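You operate a simulated robot arm through the tools that you are given. There is no shell and no other tool.

You run a simulated robot arm. Do the job below in one go: nothing can be reset, and whatever is moved stays where it is left.

TASK
Switch off the wall bench's left outlet, park its plug, wind the cable up.
Fine: the plug goes into its holder; the drum knob ends on HOLD. Where these are worked on the way, their far stop is far enough and under half their travel is too little: drum knob.

The check looks at the end state, three seconds after you hand in, the way a careful person would. Anything else that was tipped, shoved, dropped, spilled or broken makes it a failure.

THE ROBOT
A 6-joint arm with a two-finger gripper, fixed in place. Base frame: the origin is at the foot of the arm, x ahead of it, y to its left, z up; the work surface is at about z = 0.88. Readings come in m, degrees, newtons and seconds.
With the tool pointing down near the work surface it reaches from about 0.36 to 0.86 m from the base axis. Its first joint turns from -166.0 to 166.0 degrees. Payload 2.45 kg.
Tool frame: the origin (TCP) lies between the finger pads and is the grasp point; the fingertips stand 0.02 m ahead of it; z points along the fingers, y is the line along which they close. Largest opening 0.14 m; the body of the gripper starts 0.168 m behind the TCP.
Orientation is that of the tool frame in the base frame, as [roll, pitch, yaw] about the fixed x, y, z axes, in that order (R = Rz(yaw) Ry(pitch) Rx(roll)). With the fingers straight down and closing along the base's y, the tool's x points along the base's -x, its y along +y and its z along -z.

THE INTERFACE
- The arm moves only by the tool arm_command. Its arguments are lists of equal length, an entry for each row: "delta_pos": the shift along the tool's x, y, z in m, a list of three; "rot": the turn, a rotation vector about the tool's x, y, z in degrees, a list of three; "fingers": the closure, from 0 (fully open) to 1 (shut). In form: {"delta_pos": [[tx, ty, tz], ...], "rot": [[rx, ry, rz], ...], "fingers": [fingers, ...]}. A call has 1 to 20 rows; each row shifts and turns the commanded pose from where the row before left it, along the tool's axes as they then stand. Rows are played at 5 a second. More than 0.05 m and 8.6 degrees between two rows, or a gripper value outside its range, and nothing of the call is played. A pose out of reach is approached as far as the arm can. The call stops where the force on the tool passes 40 N (or 10 N more than at its start, if that is more) or the arm is blocked; 0.2 s more then pass. The fingers move at their own pace (about 0.045 m/s each) and stop on an object; they squeeze with about 41 N. The grip force told is the motor's: it shows also when the fingers shut on nothing. Time passes only in rows, and 0.2 s behind the last, so rows that do not move let the fingers close. It gives the time, the measured TCP pose, the force on the tool (base axes), the opening and the grip force at its end, in the units of the frame above (readings bear some noise), with the torque about the TCP (base axes, N m) and any sound that the robot's microphone picked up, and new pictures: "show" is both (left out), scene, wrist or none.
- Cameras (640 x 400 px; columns grow to the right, rows downward): "scene" is fixed at [0.2203, -0.6482, 1.6632]; the picture's right is [1.00, 0.08, 0.00], its down [0.08, -0.92, -0.37] and it looks along [-0.03, 0.37, -0.93] (base axes); focal length 237 px, centre (320, 200). "wrist" rides on the gripper at [0.078, 0.011, -0.209] in the tool frame; the picture's right is [-0.14, 0.99, 0.00], its down [-0.92, -0.13, -0.37] and it looks along [-0.37, -0.05, 0.93] (tool axes); focal length 280 px, centre (320, 200). There is no depth. A picture from a camera that has moved, and an enlarged one, comes with that camera's place and axes in the base frame and with its lens.
- slide_trunk(by): slides the trunk up (or, below 0, down) by that many m; the arm rides with it, the base frame stays. It gives what a move gives, with no picture.
- close_up(camera, box): a new picture of the part [left, top, right, bottom] of that camera's present view, enlarged. The clock stands still meanwhile.
- job_done(): hands the job in; it is judged then, once.

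Places have to be worked out from the pictures, the camera data and where the tool is seen. Open the gripper and draw the arm clear of the work before you hand the job in, unless the task says otherwise.

The tools are called as a command line: name --argument value ..., lists and objects as JSON in quotes. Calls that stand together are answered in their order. arm_command: Moves the arm, as the interface text tells. Its arguments: {"type":"object","properties":{"delta_pos":{"type":"array","items":{"type":"array","items":{"type":"number"}}},"rot":{"type":"array","items":{"type":"array","items":{"type":"number"}}},"fingers":{"type":"array","items":{"type":"number"}},"show":{"type":"string","enum":["both","scene","wrist","none"]}},"required":["delta_pos","rot","fingers"]} The other tools are called the same way: slide_trunk (by) slides the trunk up or down; close_up (camera, box) takes an enlarged picture of a part of a camera's view; job_done () hands the job in.

At the start:

```text
t: 0.0
eef_pos: [0.1461, -0.4285, 1.374]
tcp_rot: [179.9, -0.1, -179.9]
force: [0.3, 0.8, 0.0]
torque: [-0.02, 0.0, -0.02]
grip_width: 0.14
gripper_force: 0.1
trunk travel left (down, up): [-0.175, 0.055]
```

scene: 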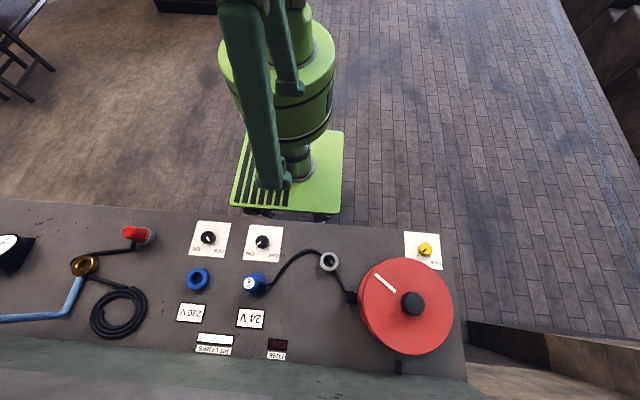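
wrist: 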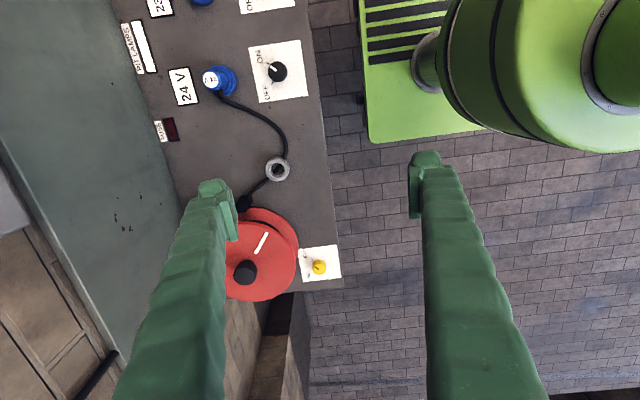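

I'll start by looking closely at the bench to identify the parts before I move anything.

close_up --camera "scene" --box '[170, 200, 330, 300]'

close_up --camera "scene" --box '[310, 215, 470, 375]'

close_up --camera "scene" --box '[0, 200, 170, 350]'

close_up --camera "wrist" --box '[110, 0, 350, 320]'

```text
4.00 times, centred on (250, 250) of scene
camera zoom: at [0.2203, -0.6482, 1.6632], right [1.0, 0.08, 0.0], down [0.08, -0.92, -0.37], along [-0.03, 0.37, -0.93], focal length 947 px, centre (600, 0)
```

zoom: 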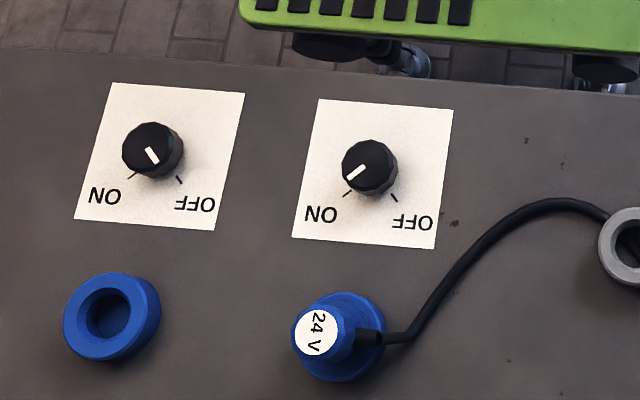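

```text
2.50 times, centred on (390, 295) of scene
camera zoom: at [0.2203, -0.6482, 1.6632], right [1.0, 0.08, 0.0], down [0.08, -0.92, -0.37], along [-0.03, 0.37, -0.93], focal length 592 px, centre (145, -38)
```

zoom: 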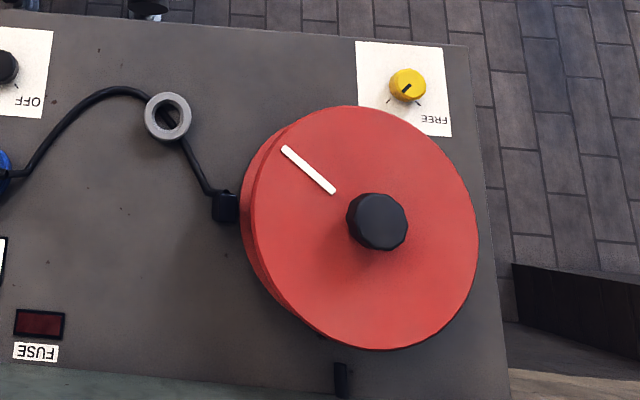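

```text
2.67 times, centred on (85, 275) of scene
camera zoom: at [0.2203, -0.6482, 1.6632], right [1.0, 0.08, 0.0], down [0.08, -0.92, -0.37], along [-0.03, 0.37, -0.93], focal length 631 px, centre (947, 0)
```

zoom: 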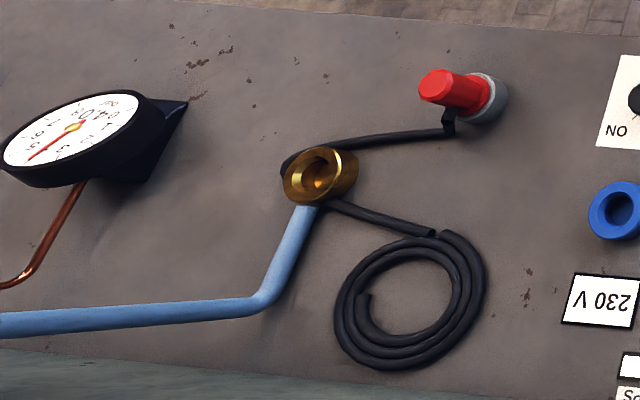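

```text
1.25 times, centred on (230, 160) of wrist
camera zoom: at [0.0681, -0.4164, 1.5826], right [0.14, 0.99, 0.0], down [0.92, -0.13, 0.37], along [0.37, -0.05, -0.93], focal length 350 px, centre (432, 250)
```

zoom: 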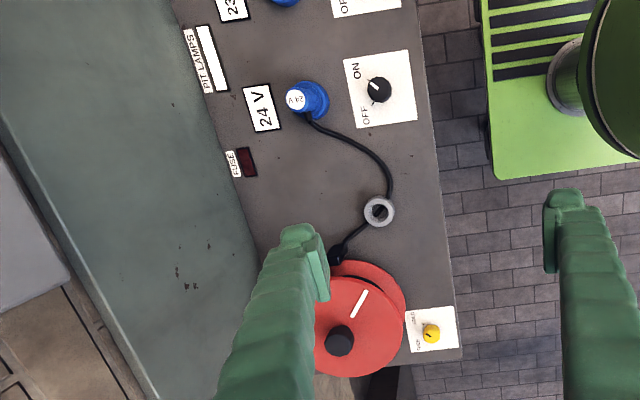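

The outlet labels read upright from the robot's side, so "left" is the +x one: 24 V, with the plug in. I'll look closer at the yellow knob, ring, plug and drum.

close_up --camera "scene" --box '[395, 225, 455, 275]'

close_up --camera "scene" --box '[235, 225, 365, 310]'

close_up --camera "wrist" --box '[220, 130, 350, 310]'

close_up --camera "wrist" --box '[130, 0, 310, 130]'

```text
8.00 times, centred on (425, 250) of scene
camera zoom: at [0.2203, -0.6482, 1.6632], right [1.0, 0.08, 0.0], down [0.08, -0.92, -0.37], along [-0.03, 0.37, -0.93], focal length 1893 px, centre (-520, -200)
```

zoom: 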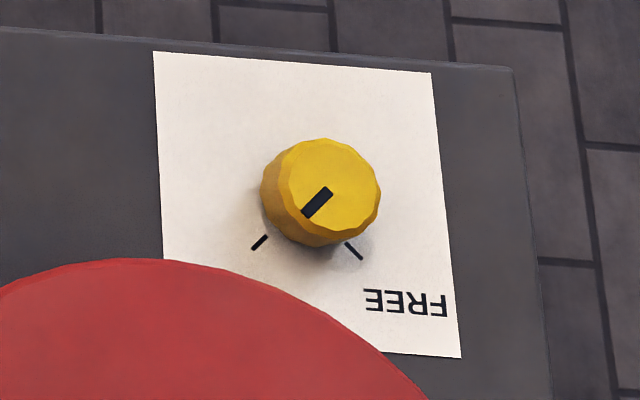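

```text
4.71 times, centred on (300, 268) of scene
camera zoom: at [0.2203, -0.6482, 1.6632], right [1.0, 0.08, 0.0], down [0.08, -0.92, -0.37], along [-0.03, 0.37, -0.93], focal length 1114 px, centre (414, -118)
```

zoom: 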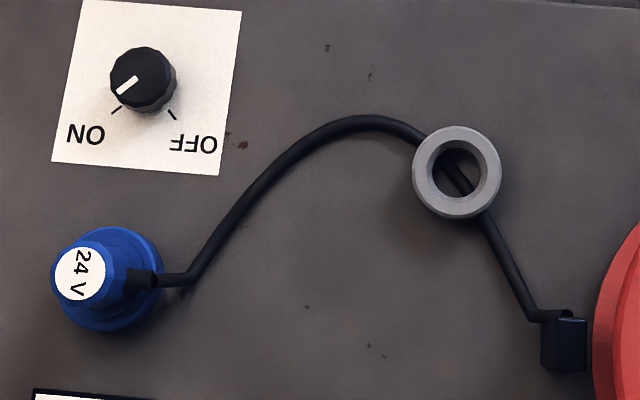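

```text
2.22 times, centred on (285, 220) of wrist
camera zoom: at [0.0681, -0.4164, 1.5826], right [0.14, 0.99, 0.0], down [0.92, -0.13, 0.37], along [0.37, -0.05, -0.93], focal length 623 px, centre (398, 156)
```

zoom: 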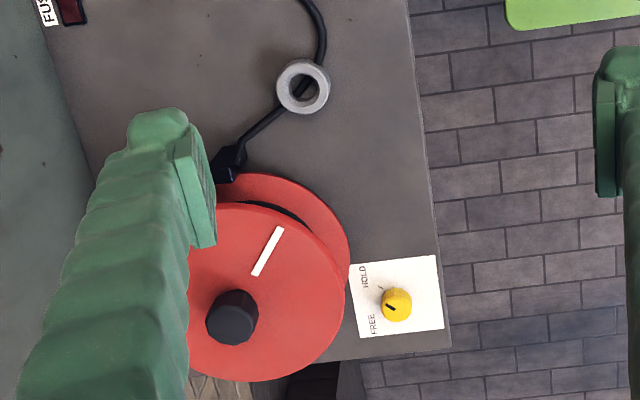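

```text
3.08 times, centred on (220, 65) of wrist
camera zoom: at [0.0681, -0.4164, 1.5826], right [0.14, 0.99, 0.0], down [0.92, -0.13, 0.37], along [0.37, -0.05, -0.93], focal length 863 px, centre (628, 615)
```

zoom: 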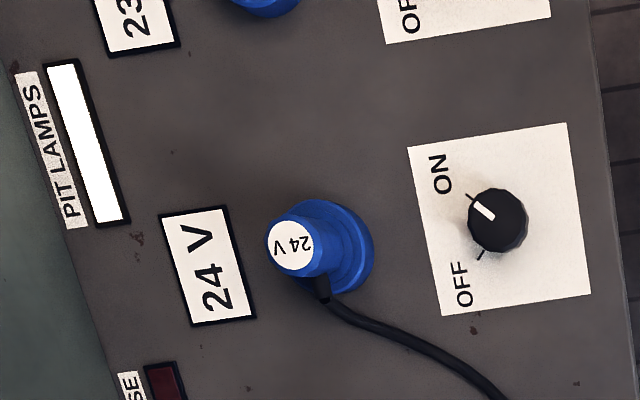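

The drum knob points at HOLD now and the 24 V switch points at ON. From the scene view, the 24 V switch is near (0.02, -0.51), the plug near (0.02, -0.63), the ring near (0.24, -0.55), the yellow knob near (0.54, -0.49) and the drum hub near (0.45, -0.65, top about 1.03). I'll move above the switch and plug for a better view.

arm_command --delta_pos '[[0.021, -0.017, 0.03], [0.021, -0.017, 0.03], [0.021, -0.017, 0.03], [0.021, -0.017, 0.03], [0.021, -0.017, 0.03], [0.021, -0.007, 0.03]]' --rot '[[0, 0, 0], [0, 0, 0], [0, 0, 0], [0, 0, 0], [0, 0, 0], [0, 0, 0]]' --fingers '[0, 0, 0, 0, 0, 0]' --show "both"

```text
t: 1.4
eef_pos: [0.0189, -0.5198, 1.1933]
tcp_rot: [180.0, 0.1, -179.9]
force: [-0.4, 0.3, 0.2]
torque: [0.01, -0.07, 0.01]
grip_width: 0.14
gripper_force: 0.1
trunk travel left (down, up): [-0.175, 0.055]
camera wrist: at [-0.0589, -0.5094, 1.4021], right [0.14, 0.99, 0.0], down [0.92, -0.13, 0.37], along [0.37, -0.05, -0.93], focal length 280 px, centre (320, 200)
```

scene: 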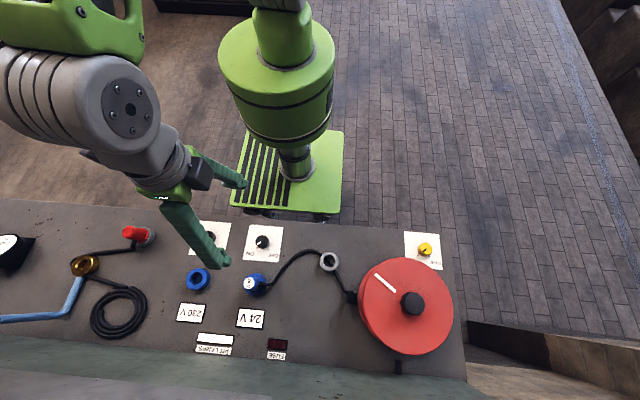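
wrist: 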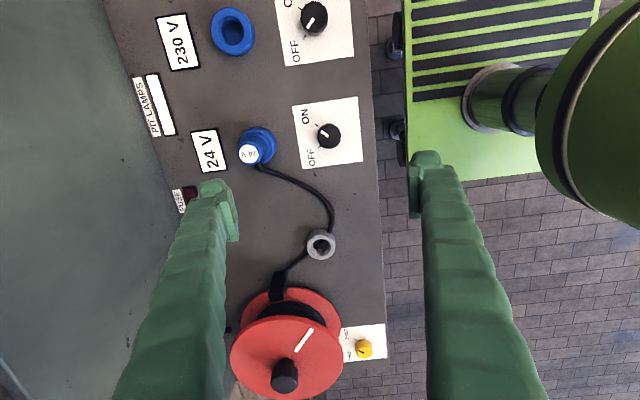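

The switch is at about (0.022, -0.505). I'll centre over it, partly close the fingers, pre-turn the wrist +45° about the tool axis, and descend to z≈1.0 for a closer look.

arm_command --delta_pos '[[-0.003, 0.015, 0.02], [0, 0, 0.028], [0, 0, 0.028], [0, 0, 0.028], [0, 0, 0.028], [0, 0, 0.028], [0, 0, 0.028]]' --rot '[[0, 0, 0], [0, 0, 7.5], [0, 0, 7.5], [0, 0, 7.5], [0, 0, 7.5], [0, 0, 7.5], [0, 0, 7.5]]' --fingers '[0.4, 0.4, 0.4, 0.4, 0.4, 0.4, 0.4]' --show "both"

```text
t: 3.0
eef_pos: [0.0232, -0.5057, 1.0058]
tcp_rot: [-180.0, 0.0, 134.9]
force: [0.4, 0.3, 0.3]
torque: [0.02, 0.0, 0.01]
grip_width: 0.084
gripper_force: 0.1
trunk travel left (down, up): [-0.175, 0.055]
camera wrist: at [-0.0243, -0.4416, 1.2134], right [0.8, 0.6, 0.0], down [0.56, -0.74, 0.37], along [0.22, -0.29, -0.93], focal length 280 px, centre (320, 200)
```

scene: 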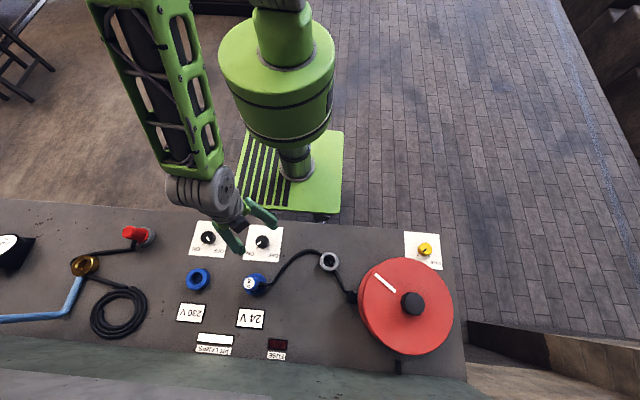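
wrist: 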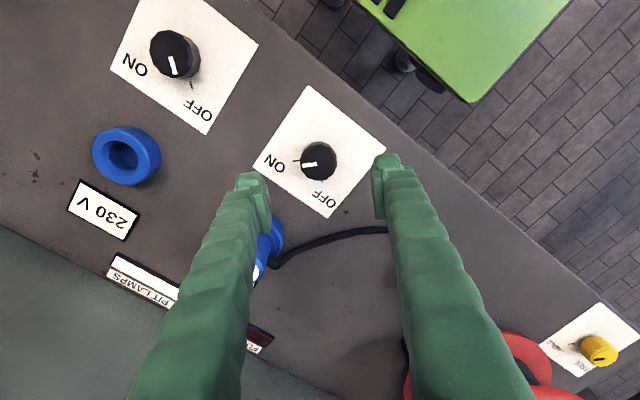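

The tool is nearly centred on the switch, and the pointer is at ON. I'll zoom in to judge the knob's height before descending.

close_up --camera "wrist" --box '[230, 80, 410, 240]'

close_up --camera "scene" --box '[180, 190, 300, 270]'

```text
2.50 times, centred on (320, 160) of wrist
camera zoom: at [-0.0243, -0.4416, 1.2134], right [0.8, 0.6, 0.0], down [0.56, -0.74, 0.37], along [0.22, -0.29, -0.93], focal length 701 px, centre (320, 300)
```

zoom: 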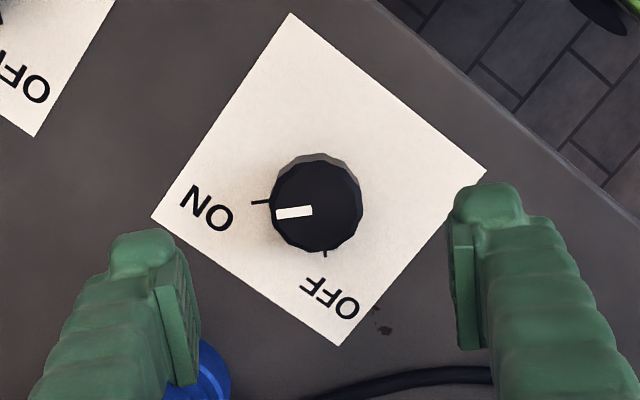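

```text
5.00 times, centred on (240, 230) of scene
camera zoom: at [0.2203, -0.6482, 1.6632], right [1.0, 0.08, 0.0], down [0.08, -0.92, -0.37], along [-0.03, 0.37, -0.93], focal length 1183 px, centre (720, 50)
```

zoom: 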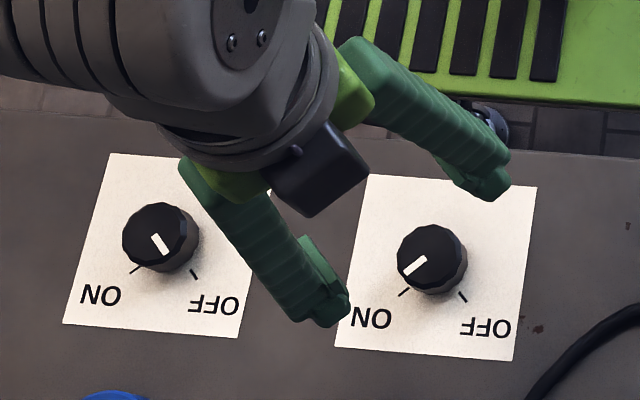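

The knob is about 40 mm in diameter and 20–25 mm tall, and it's well centred. I'll descend until the TCP is near z=0.91, with the fingertips just above the panel.

arm_command --delta_pos '[[0.002, 0, 0.025], [0, 0, 0.025], [0, 0, 0.02], [0, 0, 0.015], [0, 0, 0.008]]' --rot '[[0, 0, 0], [0, 0, 0], [0, 0, 0], [0, 0, 0], [0, 0, 0]]' --fingers '[0.4, 0.4, 0.4, 0.4, 0.4]' --show "both"

```text
t: 4.2
eef_pos: [0.0204, -0.5038, 0.9121]
tcp_rot: [-180.0, 0.0, 135.0]
force: [-0.2, 0.8, 0.1]
torque: [0.0, 0.02, -0.02]
grip_width: 0.0841
gripper_force: 0.0
trunk travel left (down, up): [-0.175, 0.055]
camera wrist: at [-0.0257, -0.4401, 1.1211], right [0.8, 0.6, 0.0], down [0.56, -0.74, 0.37], along [0.22, -0.29, -0.93], focal length 280 px, centre (320, 200)
```

scene: 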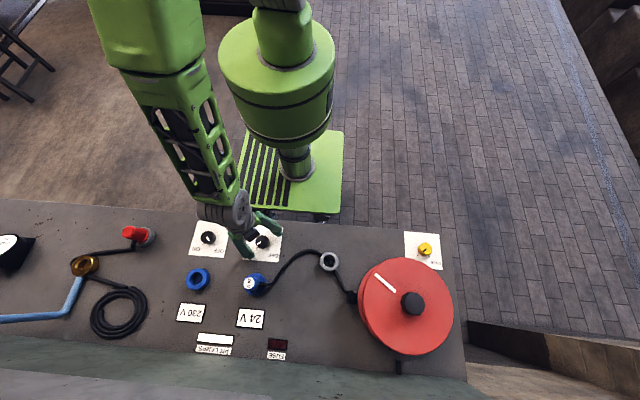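
wrist: 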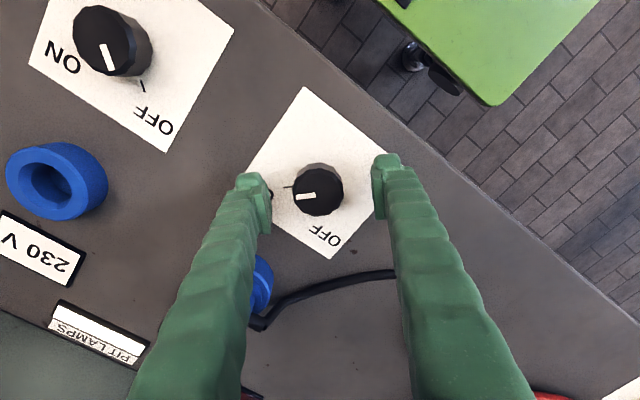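

The knob sits between the pads. I'll lower a few mm more and close on it.

arm_command --delta_pos '[[0, 0, 0.004], [0, 0, 0], [0, 0, 0], [0, 0, 0], [0, 0, 0]]' --rot '[[0, 0, 0], [0, 0, 0], [0, 0, 0], [0, 0, 0], [0, 0, 0]]' --fingers '[0.4, 0.9, 0.9, 0.9, 0.9]' --show "wrist"

```text
t: 5.4
eef_pos: [0.0202, -0.5058, 0.9093]
tcp_rot: [-179.9, 0.1, 135.0]
force: [-7.8, -6.8, -1.9]
torque: [-0.12, 0.09, 0.0]
grip_width: 0.0408
gripper_force: 34.6
trunk travel left (down, up): [-0.175, 0.055]
camera wrist: at [-0.0267, -0.441, 1.1174], right [0.8, 0.6, 0.0], down [0.56, -0.74, 0.37], along [0.22, -0.3, -0.93], focal length 280 px, centre (320, 200)
```

wrist: 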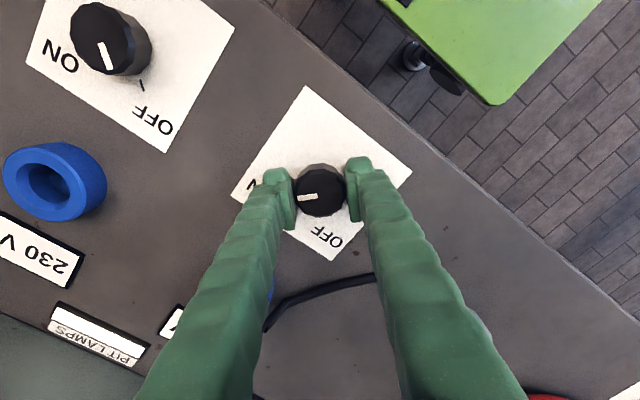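

Gripped at 41 mm. I'll turn it about the tool axis (counter-clockwise seen from above, towards OFF), starting with 80°.

arm_command --delta_pos '[[0, -0.001, 0], [0, 0, 0], [0, 0, 0], [0, 0, 0], [0, 0, 0], [0, 0, 0], [0, 0, 0], [0, 0, 0], [0, 0, 0], [0, 0, 0]]' --rot '[[0, 0, -8], [0, 0, -8], [0, 0, -8], [0, 0, -8], [0, 0, -8], [0, 0, -8], [0, 0, -8], [0, 0, -8], [0, 0, -8], [0, 0, -8]]' --fingers '[0.9, 0.9, 0.9, 0.9, 0.9, 0.9, 0.9, 0.9, 0.9, 0.9]' --show "both"

```text
t: 7.6
eef_pos: [0.0217, -0.504, 0.9098]
tcp_rot: [180.0, 0.0, -144.8]
force: [-3.6, -5.0, 2.6]
torque: [0.04, -0.04, 0.03]
grip_width: 0.0405
gripper_force: 45.2
trunk travel left (down, up): [-0.175, 0.055]
camera wrist: at [-0.0491, -0.5402, 1.1176], right [-0.46, 0.89, 0.0], down [0.83, 0.43, 0.37], along [0.33, 0.17, -0.93], focal length 280 px, centre (320, 200)
```

scene: 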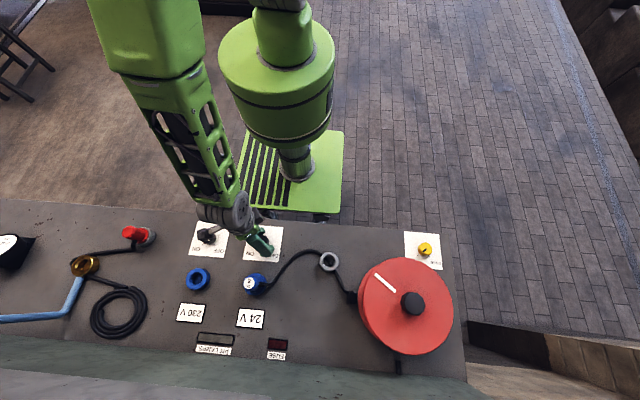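
wrist: 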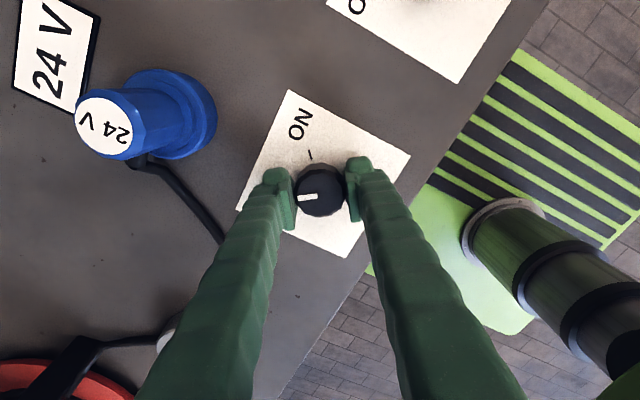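

The knob follows the fingers, and the PIT LAMPS indicator has gone dark. I'll turn the last bit to the stop while watching torque.

arm_command --delta_pos '[[0, 0, 0], [0, 0, 0]]' --rot '[[0, 0, -5], [0, 0, -5]]' --fingers '[0.9, 0.9]' --show "wrist"

close_up --camera "scene" --box '[180, 200, 300, 280]'

```text
t: 8.2
eef_pos: [0.0201, -0.5046, 0.9077]
tcp_rot: [180.0, 0.1, -134.8]
force: [-3.3, -5.4, 5.7]
torque: [-0.05, 0.04, -0.68]
grip_width: 0.0408
gripper_force: 44.2
trunk travel left (down, up): [-0.175, 0.055]
camera wrist: at [-0.0418, -0.5515, 1.1175], right [-0.6, 0.8, 0.0], down [0.74, 0.56, 0.37], along [0.29, 0.22, -0.93], focal length 280 px, centre (320, 200)
```

wrist: 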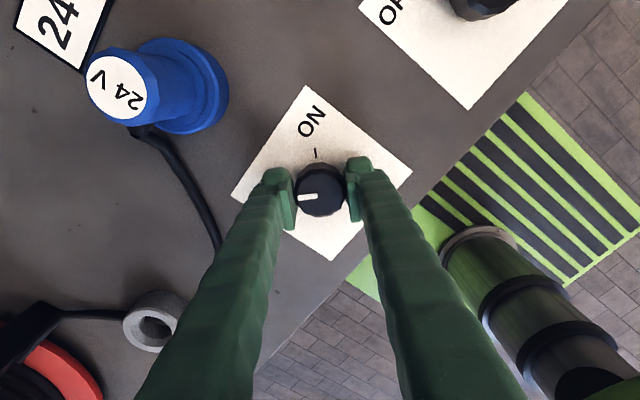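

```text
5.00 times, centred on (240, 240) of scene
camera zoom: at [0.2203, -0.6482, 1.6632], right [1.0, 0.08, 0.0], down [0.08, -0.92, -0.37], along [-0.03, 0.37, -0.93], focal length 1183 px, centre (720, 0)
```

zoom: 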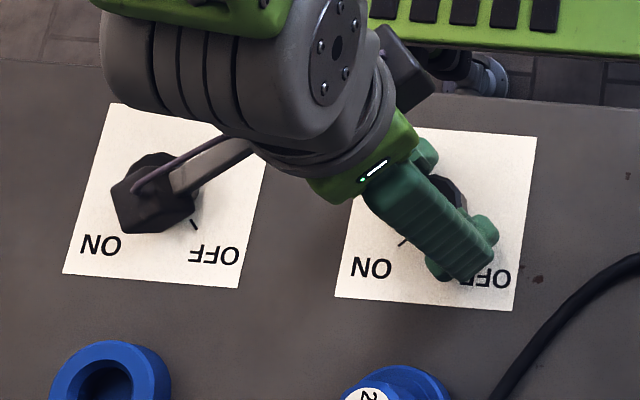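

Torque rose to 0.7 N·m at 90° of turn, so the switch is at its OFF stop. I'll release, rise and turn the wrist back 45°.

arm_command --delta_pos '[[0, 0, 0], [0, 0, 0], [0, 0, 0], [0, 0, -0.03], [0, 0, -0.04], [0, 0, -0.04], [0, 0, -0.04], [0, 0, -0.02], [0, 0, 0], [0, 0, 0]]' --rot '[[0, 0, 1], [0, 0, 0], [0, 0, 0], [0, 0, 0], [0, 0, 0], [0, 0, 8.5], [0, 0, 8.5], [0, 0, 8.5], [0, 0, 8.5], [0, 0, 8.5]]' --fingers '[0.9, 0.4, 0.4, 0.4, 0.4, 0.4, 0.4, 0.4, 0.4, 0.4]' --show "both"

close_up --camera "scene" --box '[180, 200, 340, 300]'

```text
t: 10.4
eef_pos: [0.0199, -0.5048, 1.0807]
tcp_rot: [-179.9, 0.0, -178.6]
force: [-0.2, -0.6, 0.6]
torque: [0.01, 0.0, 0.01]
grip_width: 0.0839
gripper_force: 0.0
trunk travel left (down, up): [-0.175, 0.055]
camera wrist: at [-0.0572, -0.4946, 1.2882], right [0.11, 0.99, 0.0], down [0.92, -0.11, 0.37], along [0.37, -0.04, -0.93], focal length 280 px, centre (320, 200)
```

scene: 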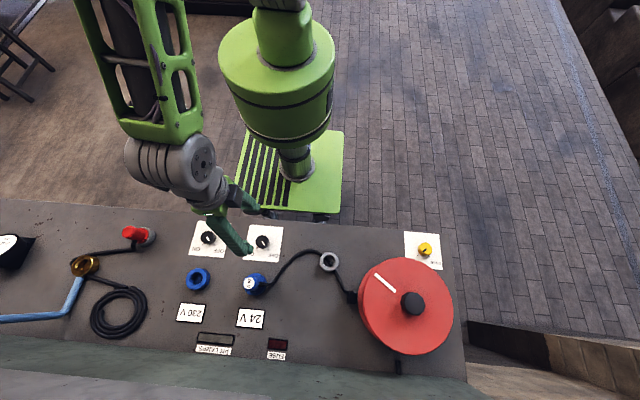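
wrist: 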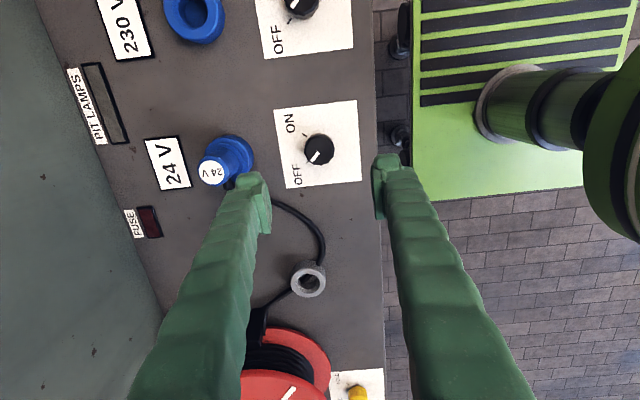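

```text
4.00 times, centred on (260, 250) of scene
camera zoom: at [0.2203, -0.6482, 1.6632], right [1.0, 0.08, 0.0], down [0.08, -0.92, -0.37], along [-0.03, 0.37, -0.93], focal length 947 px, centre (560, 0)
```

zoom: 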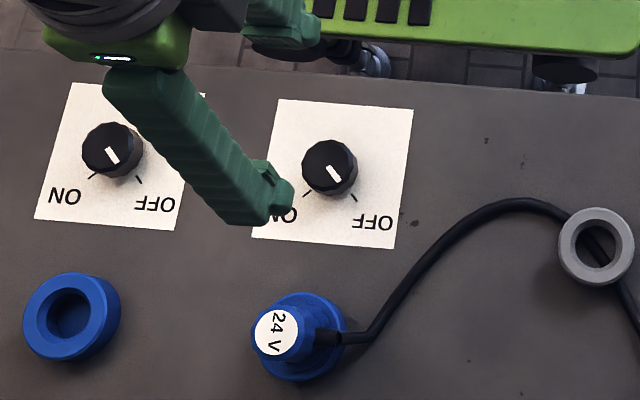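

The switch pointer now sits at OFF. The plug top is near (0.022, -0.633, 0.957), so I'll move over the plug at this safe height.

arm_command --delta_pos '[[-0.001, -0.043, 0], [-0.001, -0.043, 0], [0, -0.042, 0]]' --rot '[[0, 0, 1.4], [0, 0, 0], [0, 0, 0]]' --fingers '[0.4, 0.4, 0.4]' --show "both"

close_up --camera "wrist" --box '[200, 60, 440, 360]'

```text
t: 11.2
eef_pos: [0.024, -0.634, 1.0791]
tcp_rot: [179.9, 0.0, -179.9]
force: [0.7, -0.6, -0.8]
torque: [0.02, -0.01, 0.0]
grip_width: 0.0839
gripper_force: 0.1
trunk travel left (down, up): [-0.175, 0.055]
camera wrist: at [-0.054, -0.6218, 1.2863], right [0.13, 0.99, 0.0], down [0.92, -0.13, 0.37], along [0.37, -0.05, -0.93], focal length 280 px, centre (320, 200)
```

scene: 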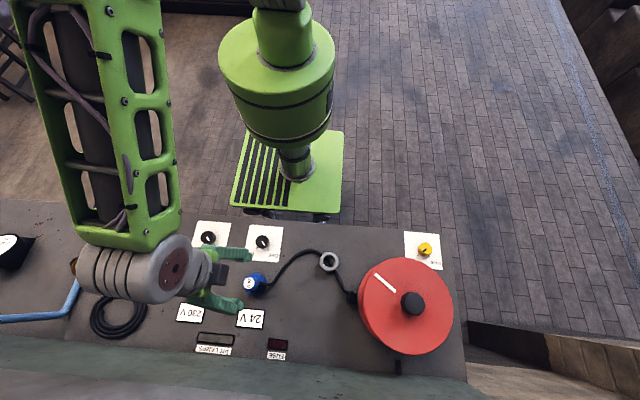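
wrist: 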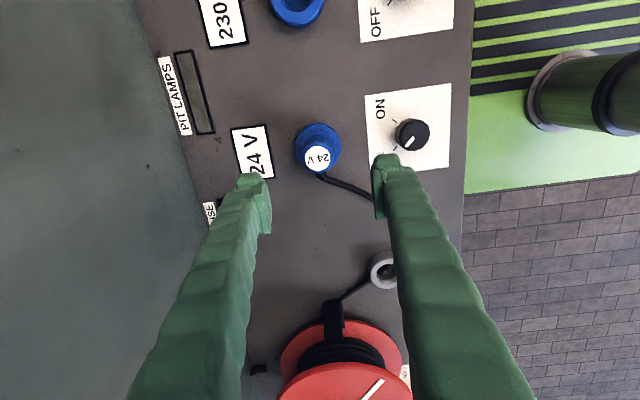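

```text
1.33 times, centred on (320, 210) of wrist
camera zoom: at [-0.054, -0.6218, 1.2863], right [0.13, 0.99, 0.0], down [0.92, -0.13, 0.37], along [0.37, -0.05, -0.93], focal length 374 px, centre (320, 187)
```

zoom: 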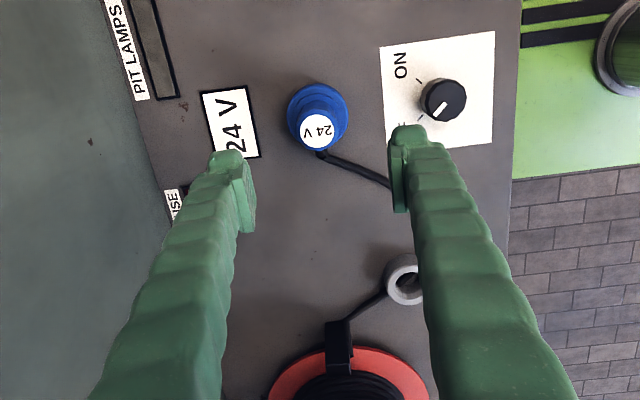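

The plug is centred to within about 3 mm, and its cable leaves towards +x, clear of the fingers. I'll shift 3 mm in -y and descend to TCP z≈0.938.

arm_command --delta_pos '[[0, -0.003, 0.03], [0, 0, 0.035], [0, 0, 0.035], [0, 0, 0.025], [0, 0, 0.015]]' --rot '[[0, 0, 0], [0, 0, 0], [0, 0, 0], [0, 0, 0], [0, 0, 0]]' --fingers '[0.4, 0.4, 0.4, 0.4, 0.4]' --show "both"

close_up --camera "wrist" --box '[230, 100, 410, 300]'

close_up --camera "scene" --box '[200, 240, 350, 320]'

```text
t: 12.4
eef_pos: [0.0229, -0.6348, 0.9392]
tcp_rot: [179.9, -0.1, -179.8]
force: [-0.5, 1.2, -0.1]
torque: [0.03, 0.01, 0.01]
grip_width: 0.0837
gripper_force: 0.0
trunk travel left (down, up): [-0.175, 0.055]
camera wrist: at [-0.0538, -0.6235, 1.1475], right [0.13, 0.99, 0.0], down [0.92, -0.13, 0.37], along [0.37, -0.05, -0.93], focal length 280 px, centre (320, 200)
```

scene: 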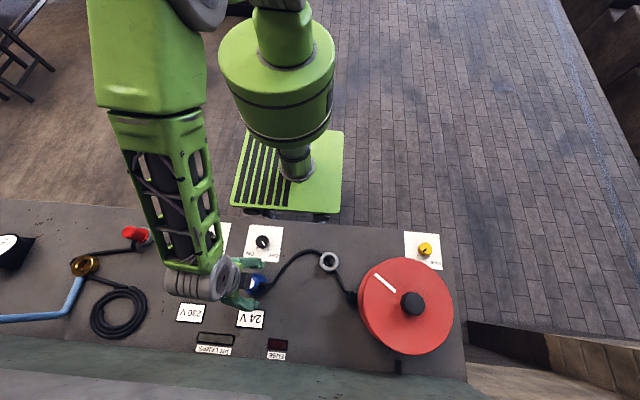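
wrist: 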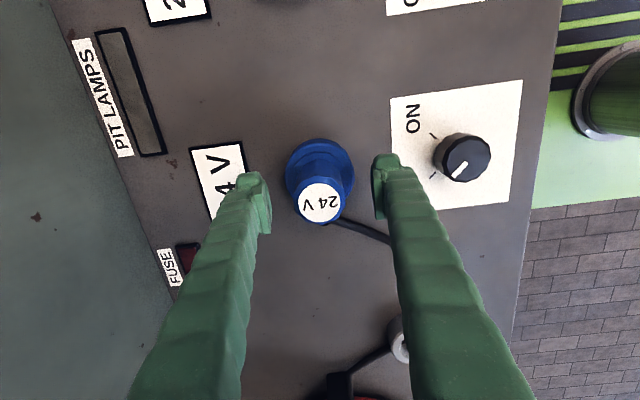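

```text
2.00 times, centred on (320, 200) of wrist
camera zoom: at [-0.0538, -0.6235, 1.1475], right [0.13, 0.99, 0.0], down [0.92, -0.13, 0.37], along [0.37, -0.05, -0.93], focal length 561 px, centre (320, 200)
```

zoom: 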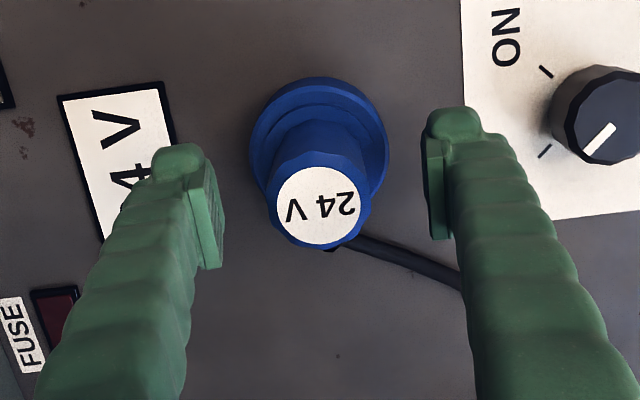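

```text
4.27 times, centred on (275, 280) of scene
camera zoom: at [0.2203, -0.6482, 1.6632], right [1.0, 0.08, 0.0], down [0.08, -0.92, -0.37], along [-0.03, 0.37, -0.93], focal length 1010 px, centre (512, -141)
```

zoom: 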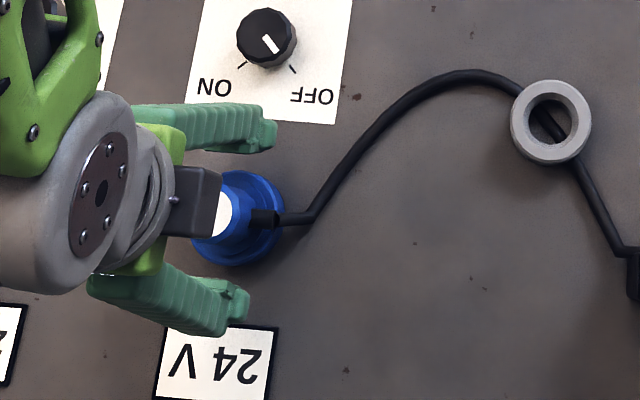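

Alignment looks good, so I'll close on the plug body.

arm_command --delta_pos '[[0, 0, 0], [0, 0, 0], [0, 0, 0], [0, 0, 0], [0, 0, 0]]' --rot '[[0, 0, 0], [0, 0, 0], [0, 0, 0], [0, 0, 0], [0, 0, 0]]' --fingers '[0.95, 0.95, 0.95, 0.95, 0.95]' --show "wrist"

```text
t: 13.6
eef_pos: [0.0243, -0.6351, 0.939]
tcp_rot: [-180.0, -0.1, -179.8]
force: [0.5, -0.1, 0.2]
torque: [0.01, 0.01, 0.0]
grip_width: 0.0364
gripper_force: 40.7
trunk travel left (down, up): [-0.175, 0.055]
camera wrist: at [-0.0538, -0.6236, 1.1477], right [0.13, 0.99, 0.0], down [0.92, -0.13, 0.37], along [0.37, -0.05, -0.93], focal length 280 px, centre (320, 200)
```

wrist: 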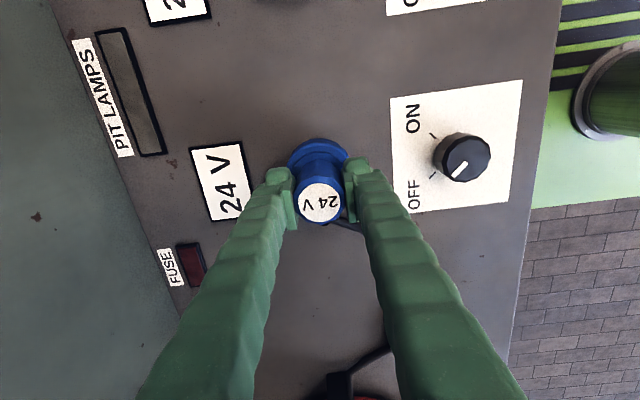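

The plug is gripped at 36 mm with no side load. I'll pull it straight up slowly.

arm_command --delta_pos '[[0, 0, -0.006], [0, 0, -0.008], [0, 0, -0.01], [0, 0, -0.012], [0, 0, -0.014]]' --rot '[[0, 0, 0], [0, 0, 0], [0, 0, 0], [0, 0, 0], [0, 0, 0]]' --fingers '[0.95, 0.95, 0.95, 0.95, 0.95]' --show "both"

close_up --camera "scene" --box '[200, 220, 370, 320]'

```text
t: 14.8
eef_pos: [0.024, -0.6342, 0.9895]
tcp_rot: [180.0, 0.0, -179.8]
force: [-0.2, -0.6, -1.7]
torque: [0.01, 0.02, -0.03]
grip_width: 0.0366
gripper_force: 40.8
trunk travel left (down, up): [-0.175, 0.055]
camera wrist: at [-0.0534, -0.6236, 1.1973], right [0.13, 0.99, 0.0], down [0.92, -0.13, 0.37], along [0.37, -0.05, -0.93], focal length 280 px, centre (320, 200)
```

scene: 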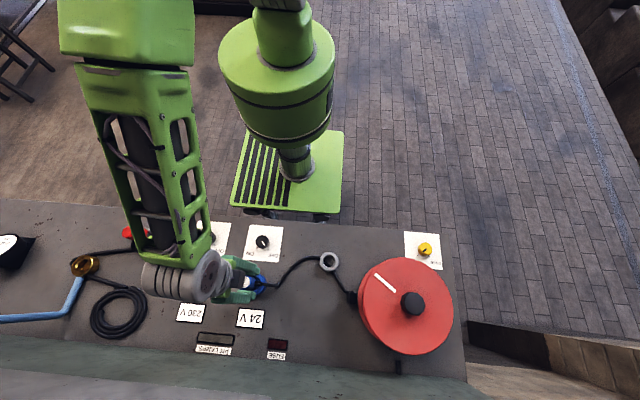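
wrist: 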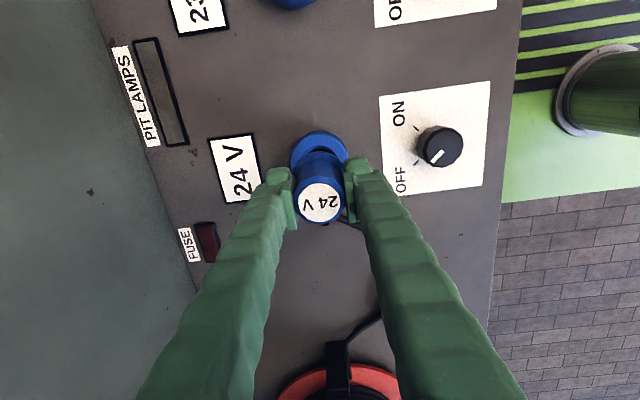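

```text
3.76 times, centred on (285, 270) of scene
camera zoom: at [0.2203, -0.6482, 1.6632], right [1.0, 0.08, 0.0], down [0.08, -0.92, -0.37], along [-0.03, 0.37, -0.93], focal length 891 px, centre (452, -64)
```

zoom: 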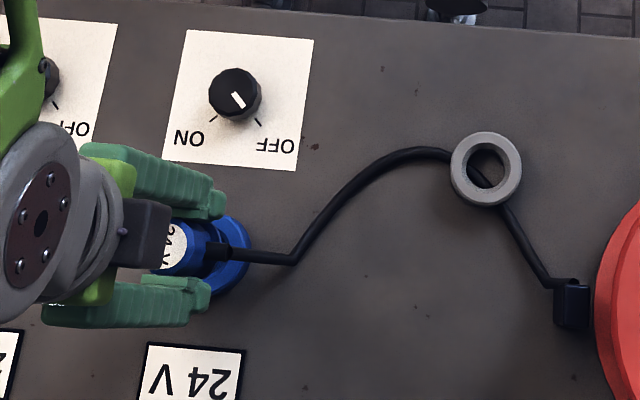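

The plug is free, with only about 1.7 N of weight on the tool. I'll raise it further and inspect its underside and the cable.

arm_command --delta_pos '[[0, 0, -0.02], [0, 0, -0.025], [0, 0, -0.025]]' --rot '[[0, 0, 0], [0, 0, 0], [0, 0, 0]]' --fingers '[0.95, 0.95, 0.95]' --show "both"

close_up --camera "scene" --box '[200, 220, 370, 320]'

```text
t: 15.6
eef_pos: [0.0246, -0.6348, 1.0601]
tcp_rot: [-180.0, 0.0, -179.9]
force: [-0.4, -0.1, -1.3]
torque: [-0.01, 0.0, 0.0]
grip_width: 0.0362
gripper_force: 40.2
trunk travel left (down, up): [-0.175, 0.055]
camera wrist: at [-0.0537, -0.6225, 1.2685], right [0.13, 0.99, 0.0], down [0.92, -0.13, 0.37], along [0.37, -0.05, -0.93], focal length 280 px, centre (320, 200)
```

scene: 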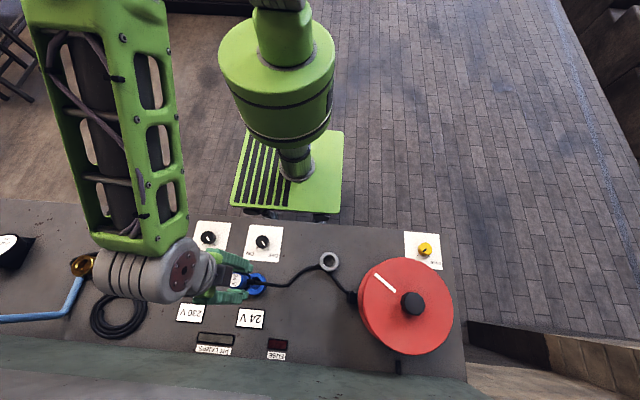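
wrist: 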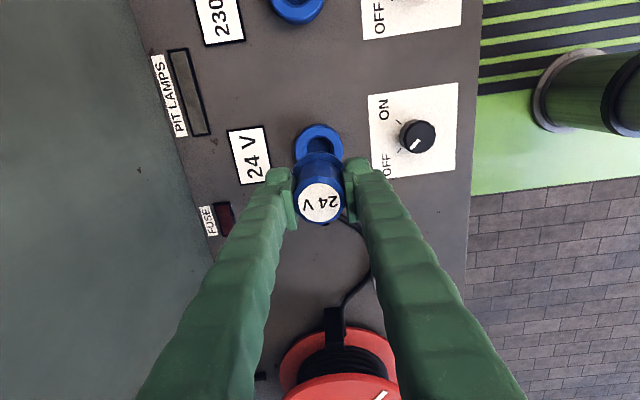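

```text
3.76 times, centred on (285, 270) of scene
camera zoom: at [0.2203, -0.6482, 1.6632], right [1.0, 0.08, 0.0], down [0.08, -0.92, -0.37], along [-0.03, 0.37, -0.93], focal length 891 px, centre (452, -64)
```

zoom: 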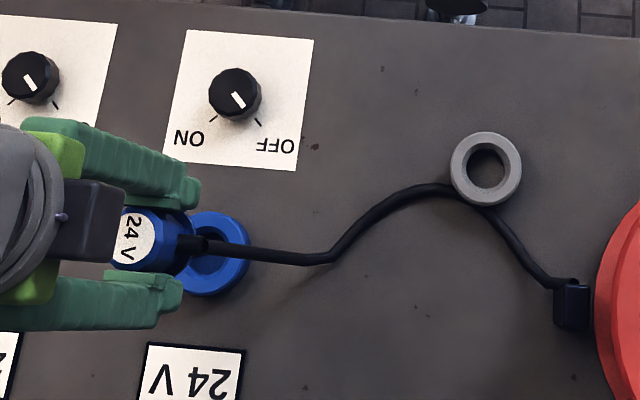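

The holder ring, top near (0.242, -0.548, 0.90), is clear of the cable. I'll carry the plug over it at this height.

arm_command --delta_pos '[[-0.0434, 0.0174, 0], [-0.0434, 0.0174, 0], [-0.0434, 0.0174, 0], [-0.0434, 0.0174, 0], [-0.0434, 0.0174, 0], [0, 0, 0]]' --rot '[[0, 0, 0], [0, 0, 0], [0, 0, 0], [0, 0, 0], [0, 0, 0], [0, 0, 0]]' --fingers '[0.95, 0.95, 0.95, 0.95, 0.95, 0.95]' --show "both"

close_up --camera "wrist" --box '[230, 80, 410, 280]'

close_up --camera "scene" --box '[250, 210, 400, 310]'

```text
t: 17.0
eef_pos: [0.2399, -0.546, 1.0597]
tcp_rot: [179.9, 0.0, -180.0]
force: [-0.2, -0.5, -1.5]
torque: [0.0, 0.01, 0.02]
grip_width: 0.0366
gripper_force: 41.1
trunk travel left (down, up): [-0.175, 0.055]
camera wrist: at [0.1632, -0.5352, 1.2679], right [0.14, 0.99, 0.0], down [0.92, -0.13, 0.37], along [0.37, -0.05, -0.93], focal length 280 px, centre (320, 200)
```

scene: 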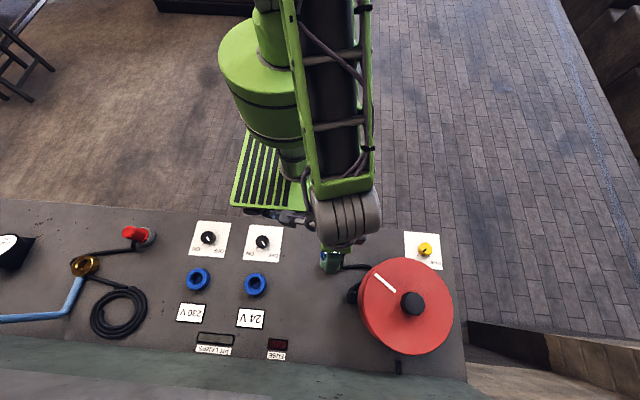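
wrist: 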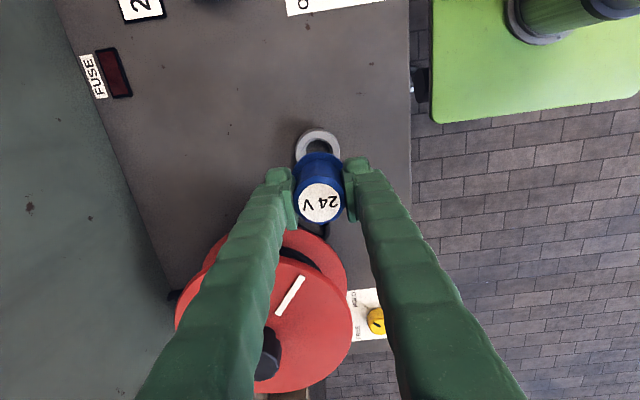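

```text
2.00 times, centred on (320, 180) of wrist
camera zoom: at [0.1632, -0.5352, 1.2679], right [0.14, 0.99, 0.0], down [0.92, -0.13, 0.37], along [0.37, -0.05, -0.93], focal length 561 px, centre (320, 240)
```

zoom: 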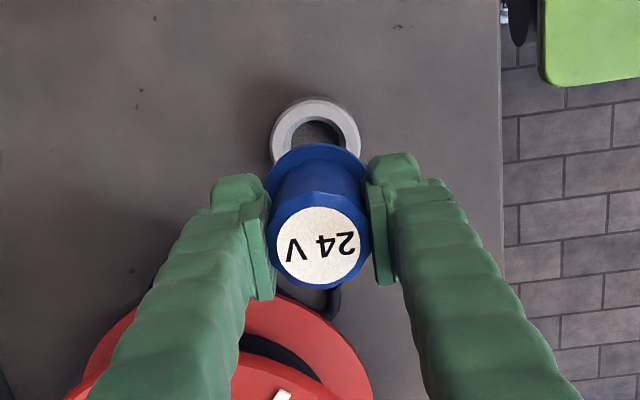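

```text
4.00 times, centred on (325, 260) of scene
camera zoom: at [0.2203, -0.6482, 1.6632], right [1.0, 0.08, 0.0], down [0.08, -0.92, -0.37], along [-0.03, 0.37, -0.93], focal length 947 px, centre (300, -40)
```

zoom: 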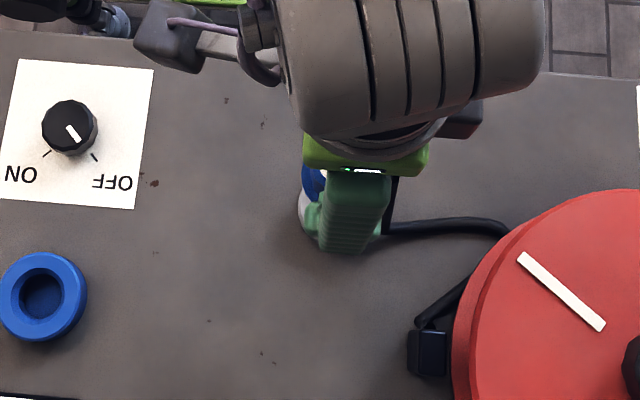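

Now I need precise alignment, so I'll zoom in on the ring and plug underside in the wrist view.

close_up --camera "wrist" --box '[280, 115, 360, 165]'

close_up --camera "wrist" --box '[270, 120, 370, 240]'

```text
8.00 times, centred on (320, 140) of wrist
camera zoom: at [0.1632, -0.5352, 1.2679], right [0.14, 0.99, 0.0], down [0.92, -0.13, 0.37], along [0.37, -0.05, -0.93], focal length 2243 px, centre (320, 680)
```

zoom: 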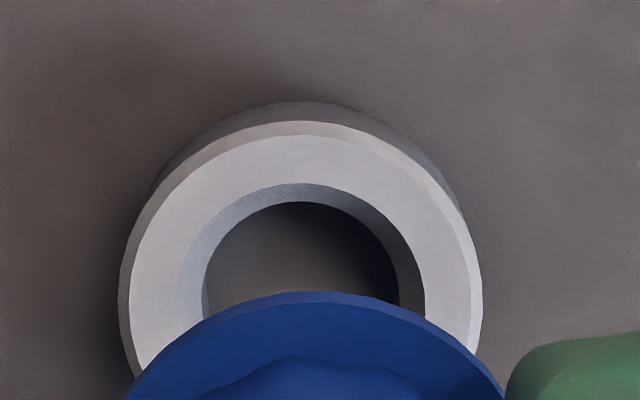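

```text
3.33 times, centred on (320, 180) of wrist
camera zoom: at [0.1632, -0.5352, 1.2679], right [0.14, 0.99, 0.0], down [0.92, -0.13, 0.37], along [0.37, -0.05, -0.93], focal length 935 px, centre (320, 267)
```

zoom: 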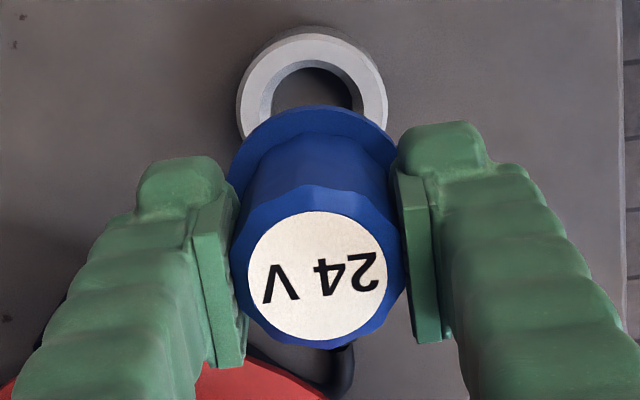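

Working it out in the tool frame, the ring centre is about 2 mm in -x and 3 mm in -y from the plug axis. I'll correct that and descend partway for another check.

arm_command --delta_pos '[[-0.0025, -0.0027, 0.0], [0, 0, 0.02], [0, 0, 0.02], [0, 0, 0.02], [0, 0, 0]]' --rot '[[0, 0, 0], [0, 0, 0], [0, 0, 0], [0, 0, 0], [0, 0, 0]]' --fingers '[0.95, 0.95, 0.95, 0.95, 0.95]' --show "both"

close_up --camera "wrist" --box '[270, 120, 370, 240]'

close_up --camera "scene" --box '[290, 220, 390, 300]'

```text
t: 18.2
eef_pos: [0.2416, -0.5498, 0.9997]
tcp_rot: [-180.0, 0.0, -179.8]
force: [0.2, 0.3, -1.6]
torque: [-0.03, -0.01, -0.02]
grip_width: 0.0365
gripper_force: 40.4
trunk travel left (down, up): [-0.175, 0.055]
camera wrist: at [0.1652, -0.5385, 1.2075], right [0.13, 0.99, 0.0], down [0.92, -0.13, 0.37], along [0.37, -0.05, -0.93], focal length 280 px, centre (320, 200)
```

scene: 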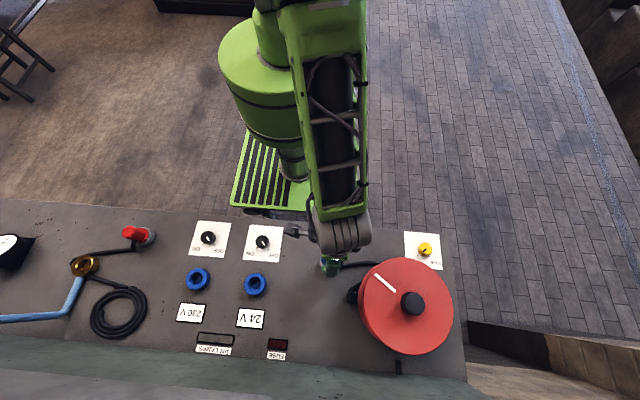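
wrist: 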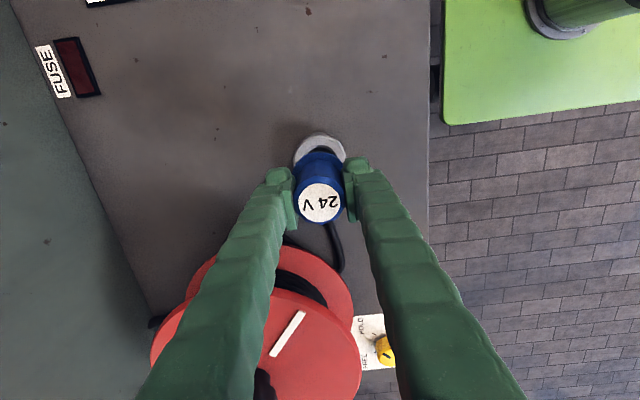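

```text
3.33 times, centred on (320, 180) of wrist
camera zoom: at [0.1652, -0.5385, 1.2075], right [0.13, 0.99, 0.0], down [0.92, -0.13, 0.37], along [0.37, -0.05, -0.93], focal length 935 px, centre (320, 267)
```

zoom: 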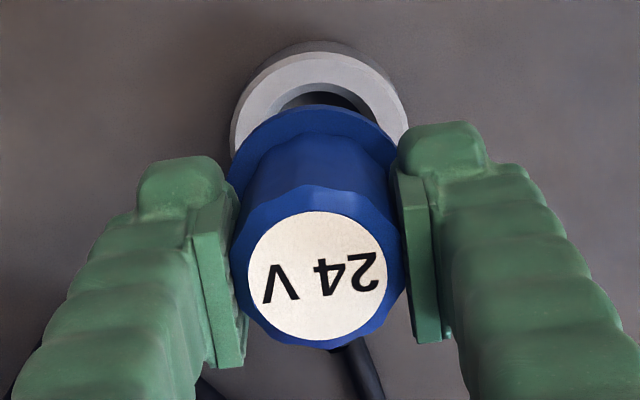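

```text
5.00 times, centred on (340, 260) of scene
camera zoom: at [0.2203, -0.6482, 1.6632], right [1.0, 0.08, 0.0], down [0.08, -0.92, -0.37], along [-0.03, 0.37, -0.93], focal length 1183 px, centre (220, -100)
```

zoom: 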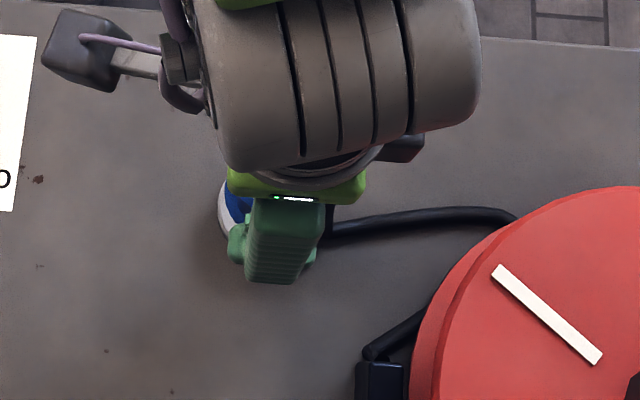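

Sideways alignment now looks right. I'll check the fore-aft alignment with a tighter zoom.

close_up --camera "wrist" --box '[280, 120, 360, 170]'

```text
8.00 times, centred on (320, 145) of wrist
camera zoom: at [0.1652, -0.5385, 1.2075], right [0.13, 0.99, 0.0], down [0.92, -0.13, 0.37], along [0.37, -0.05, -0.93], focal length 2243 px, centre (320, 640)
```

zoom: 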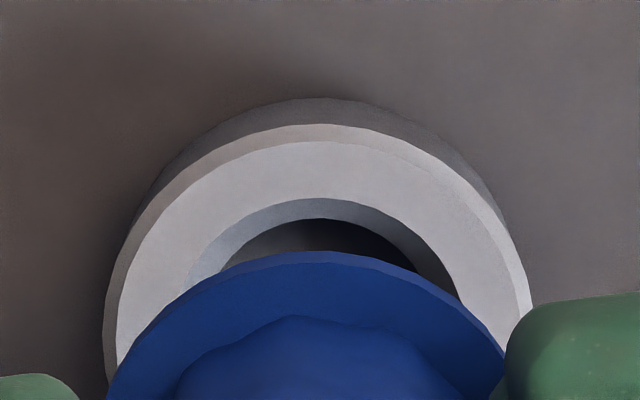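

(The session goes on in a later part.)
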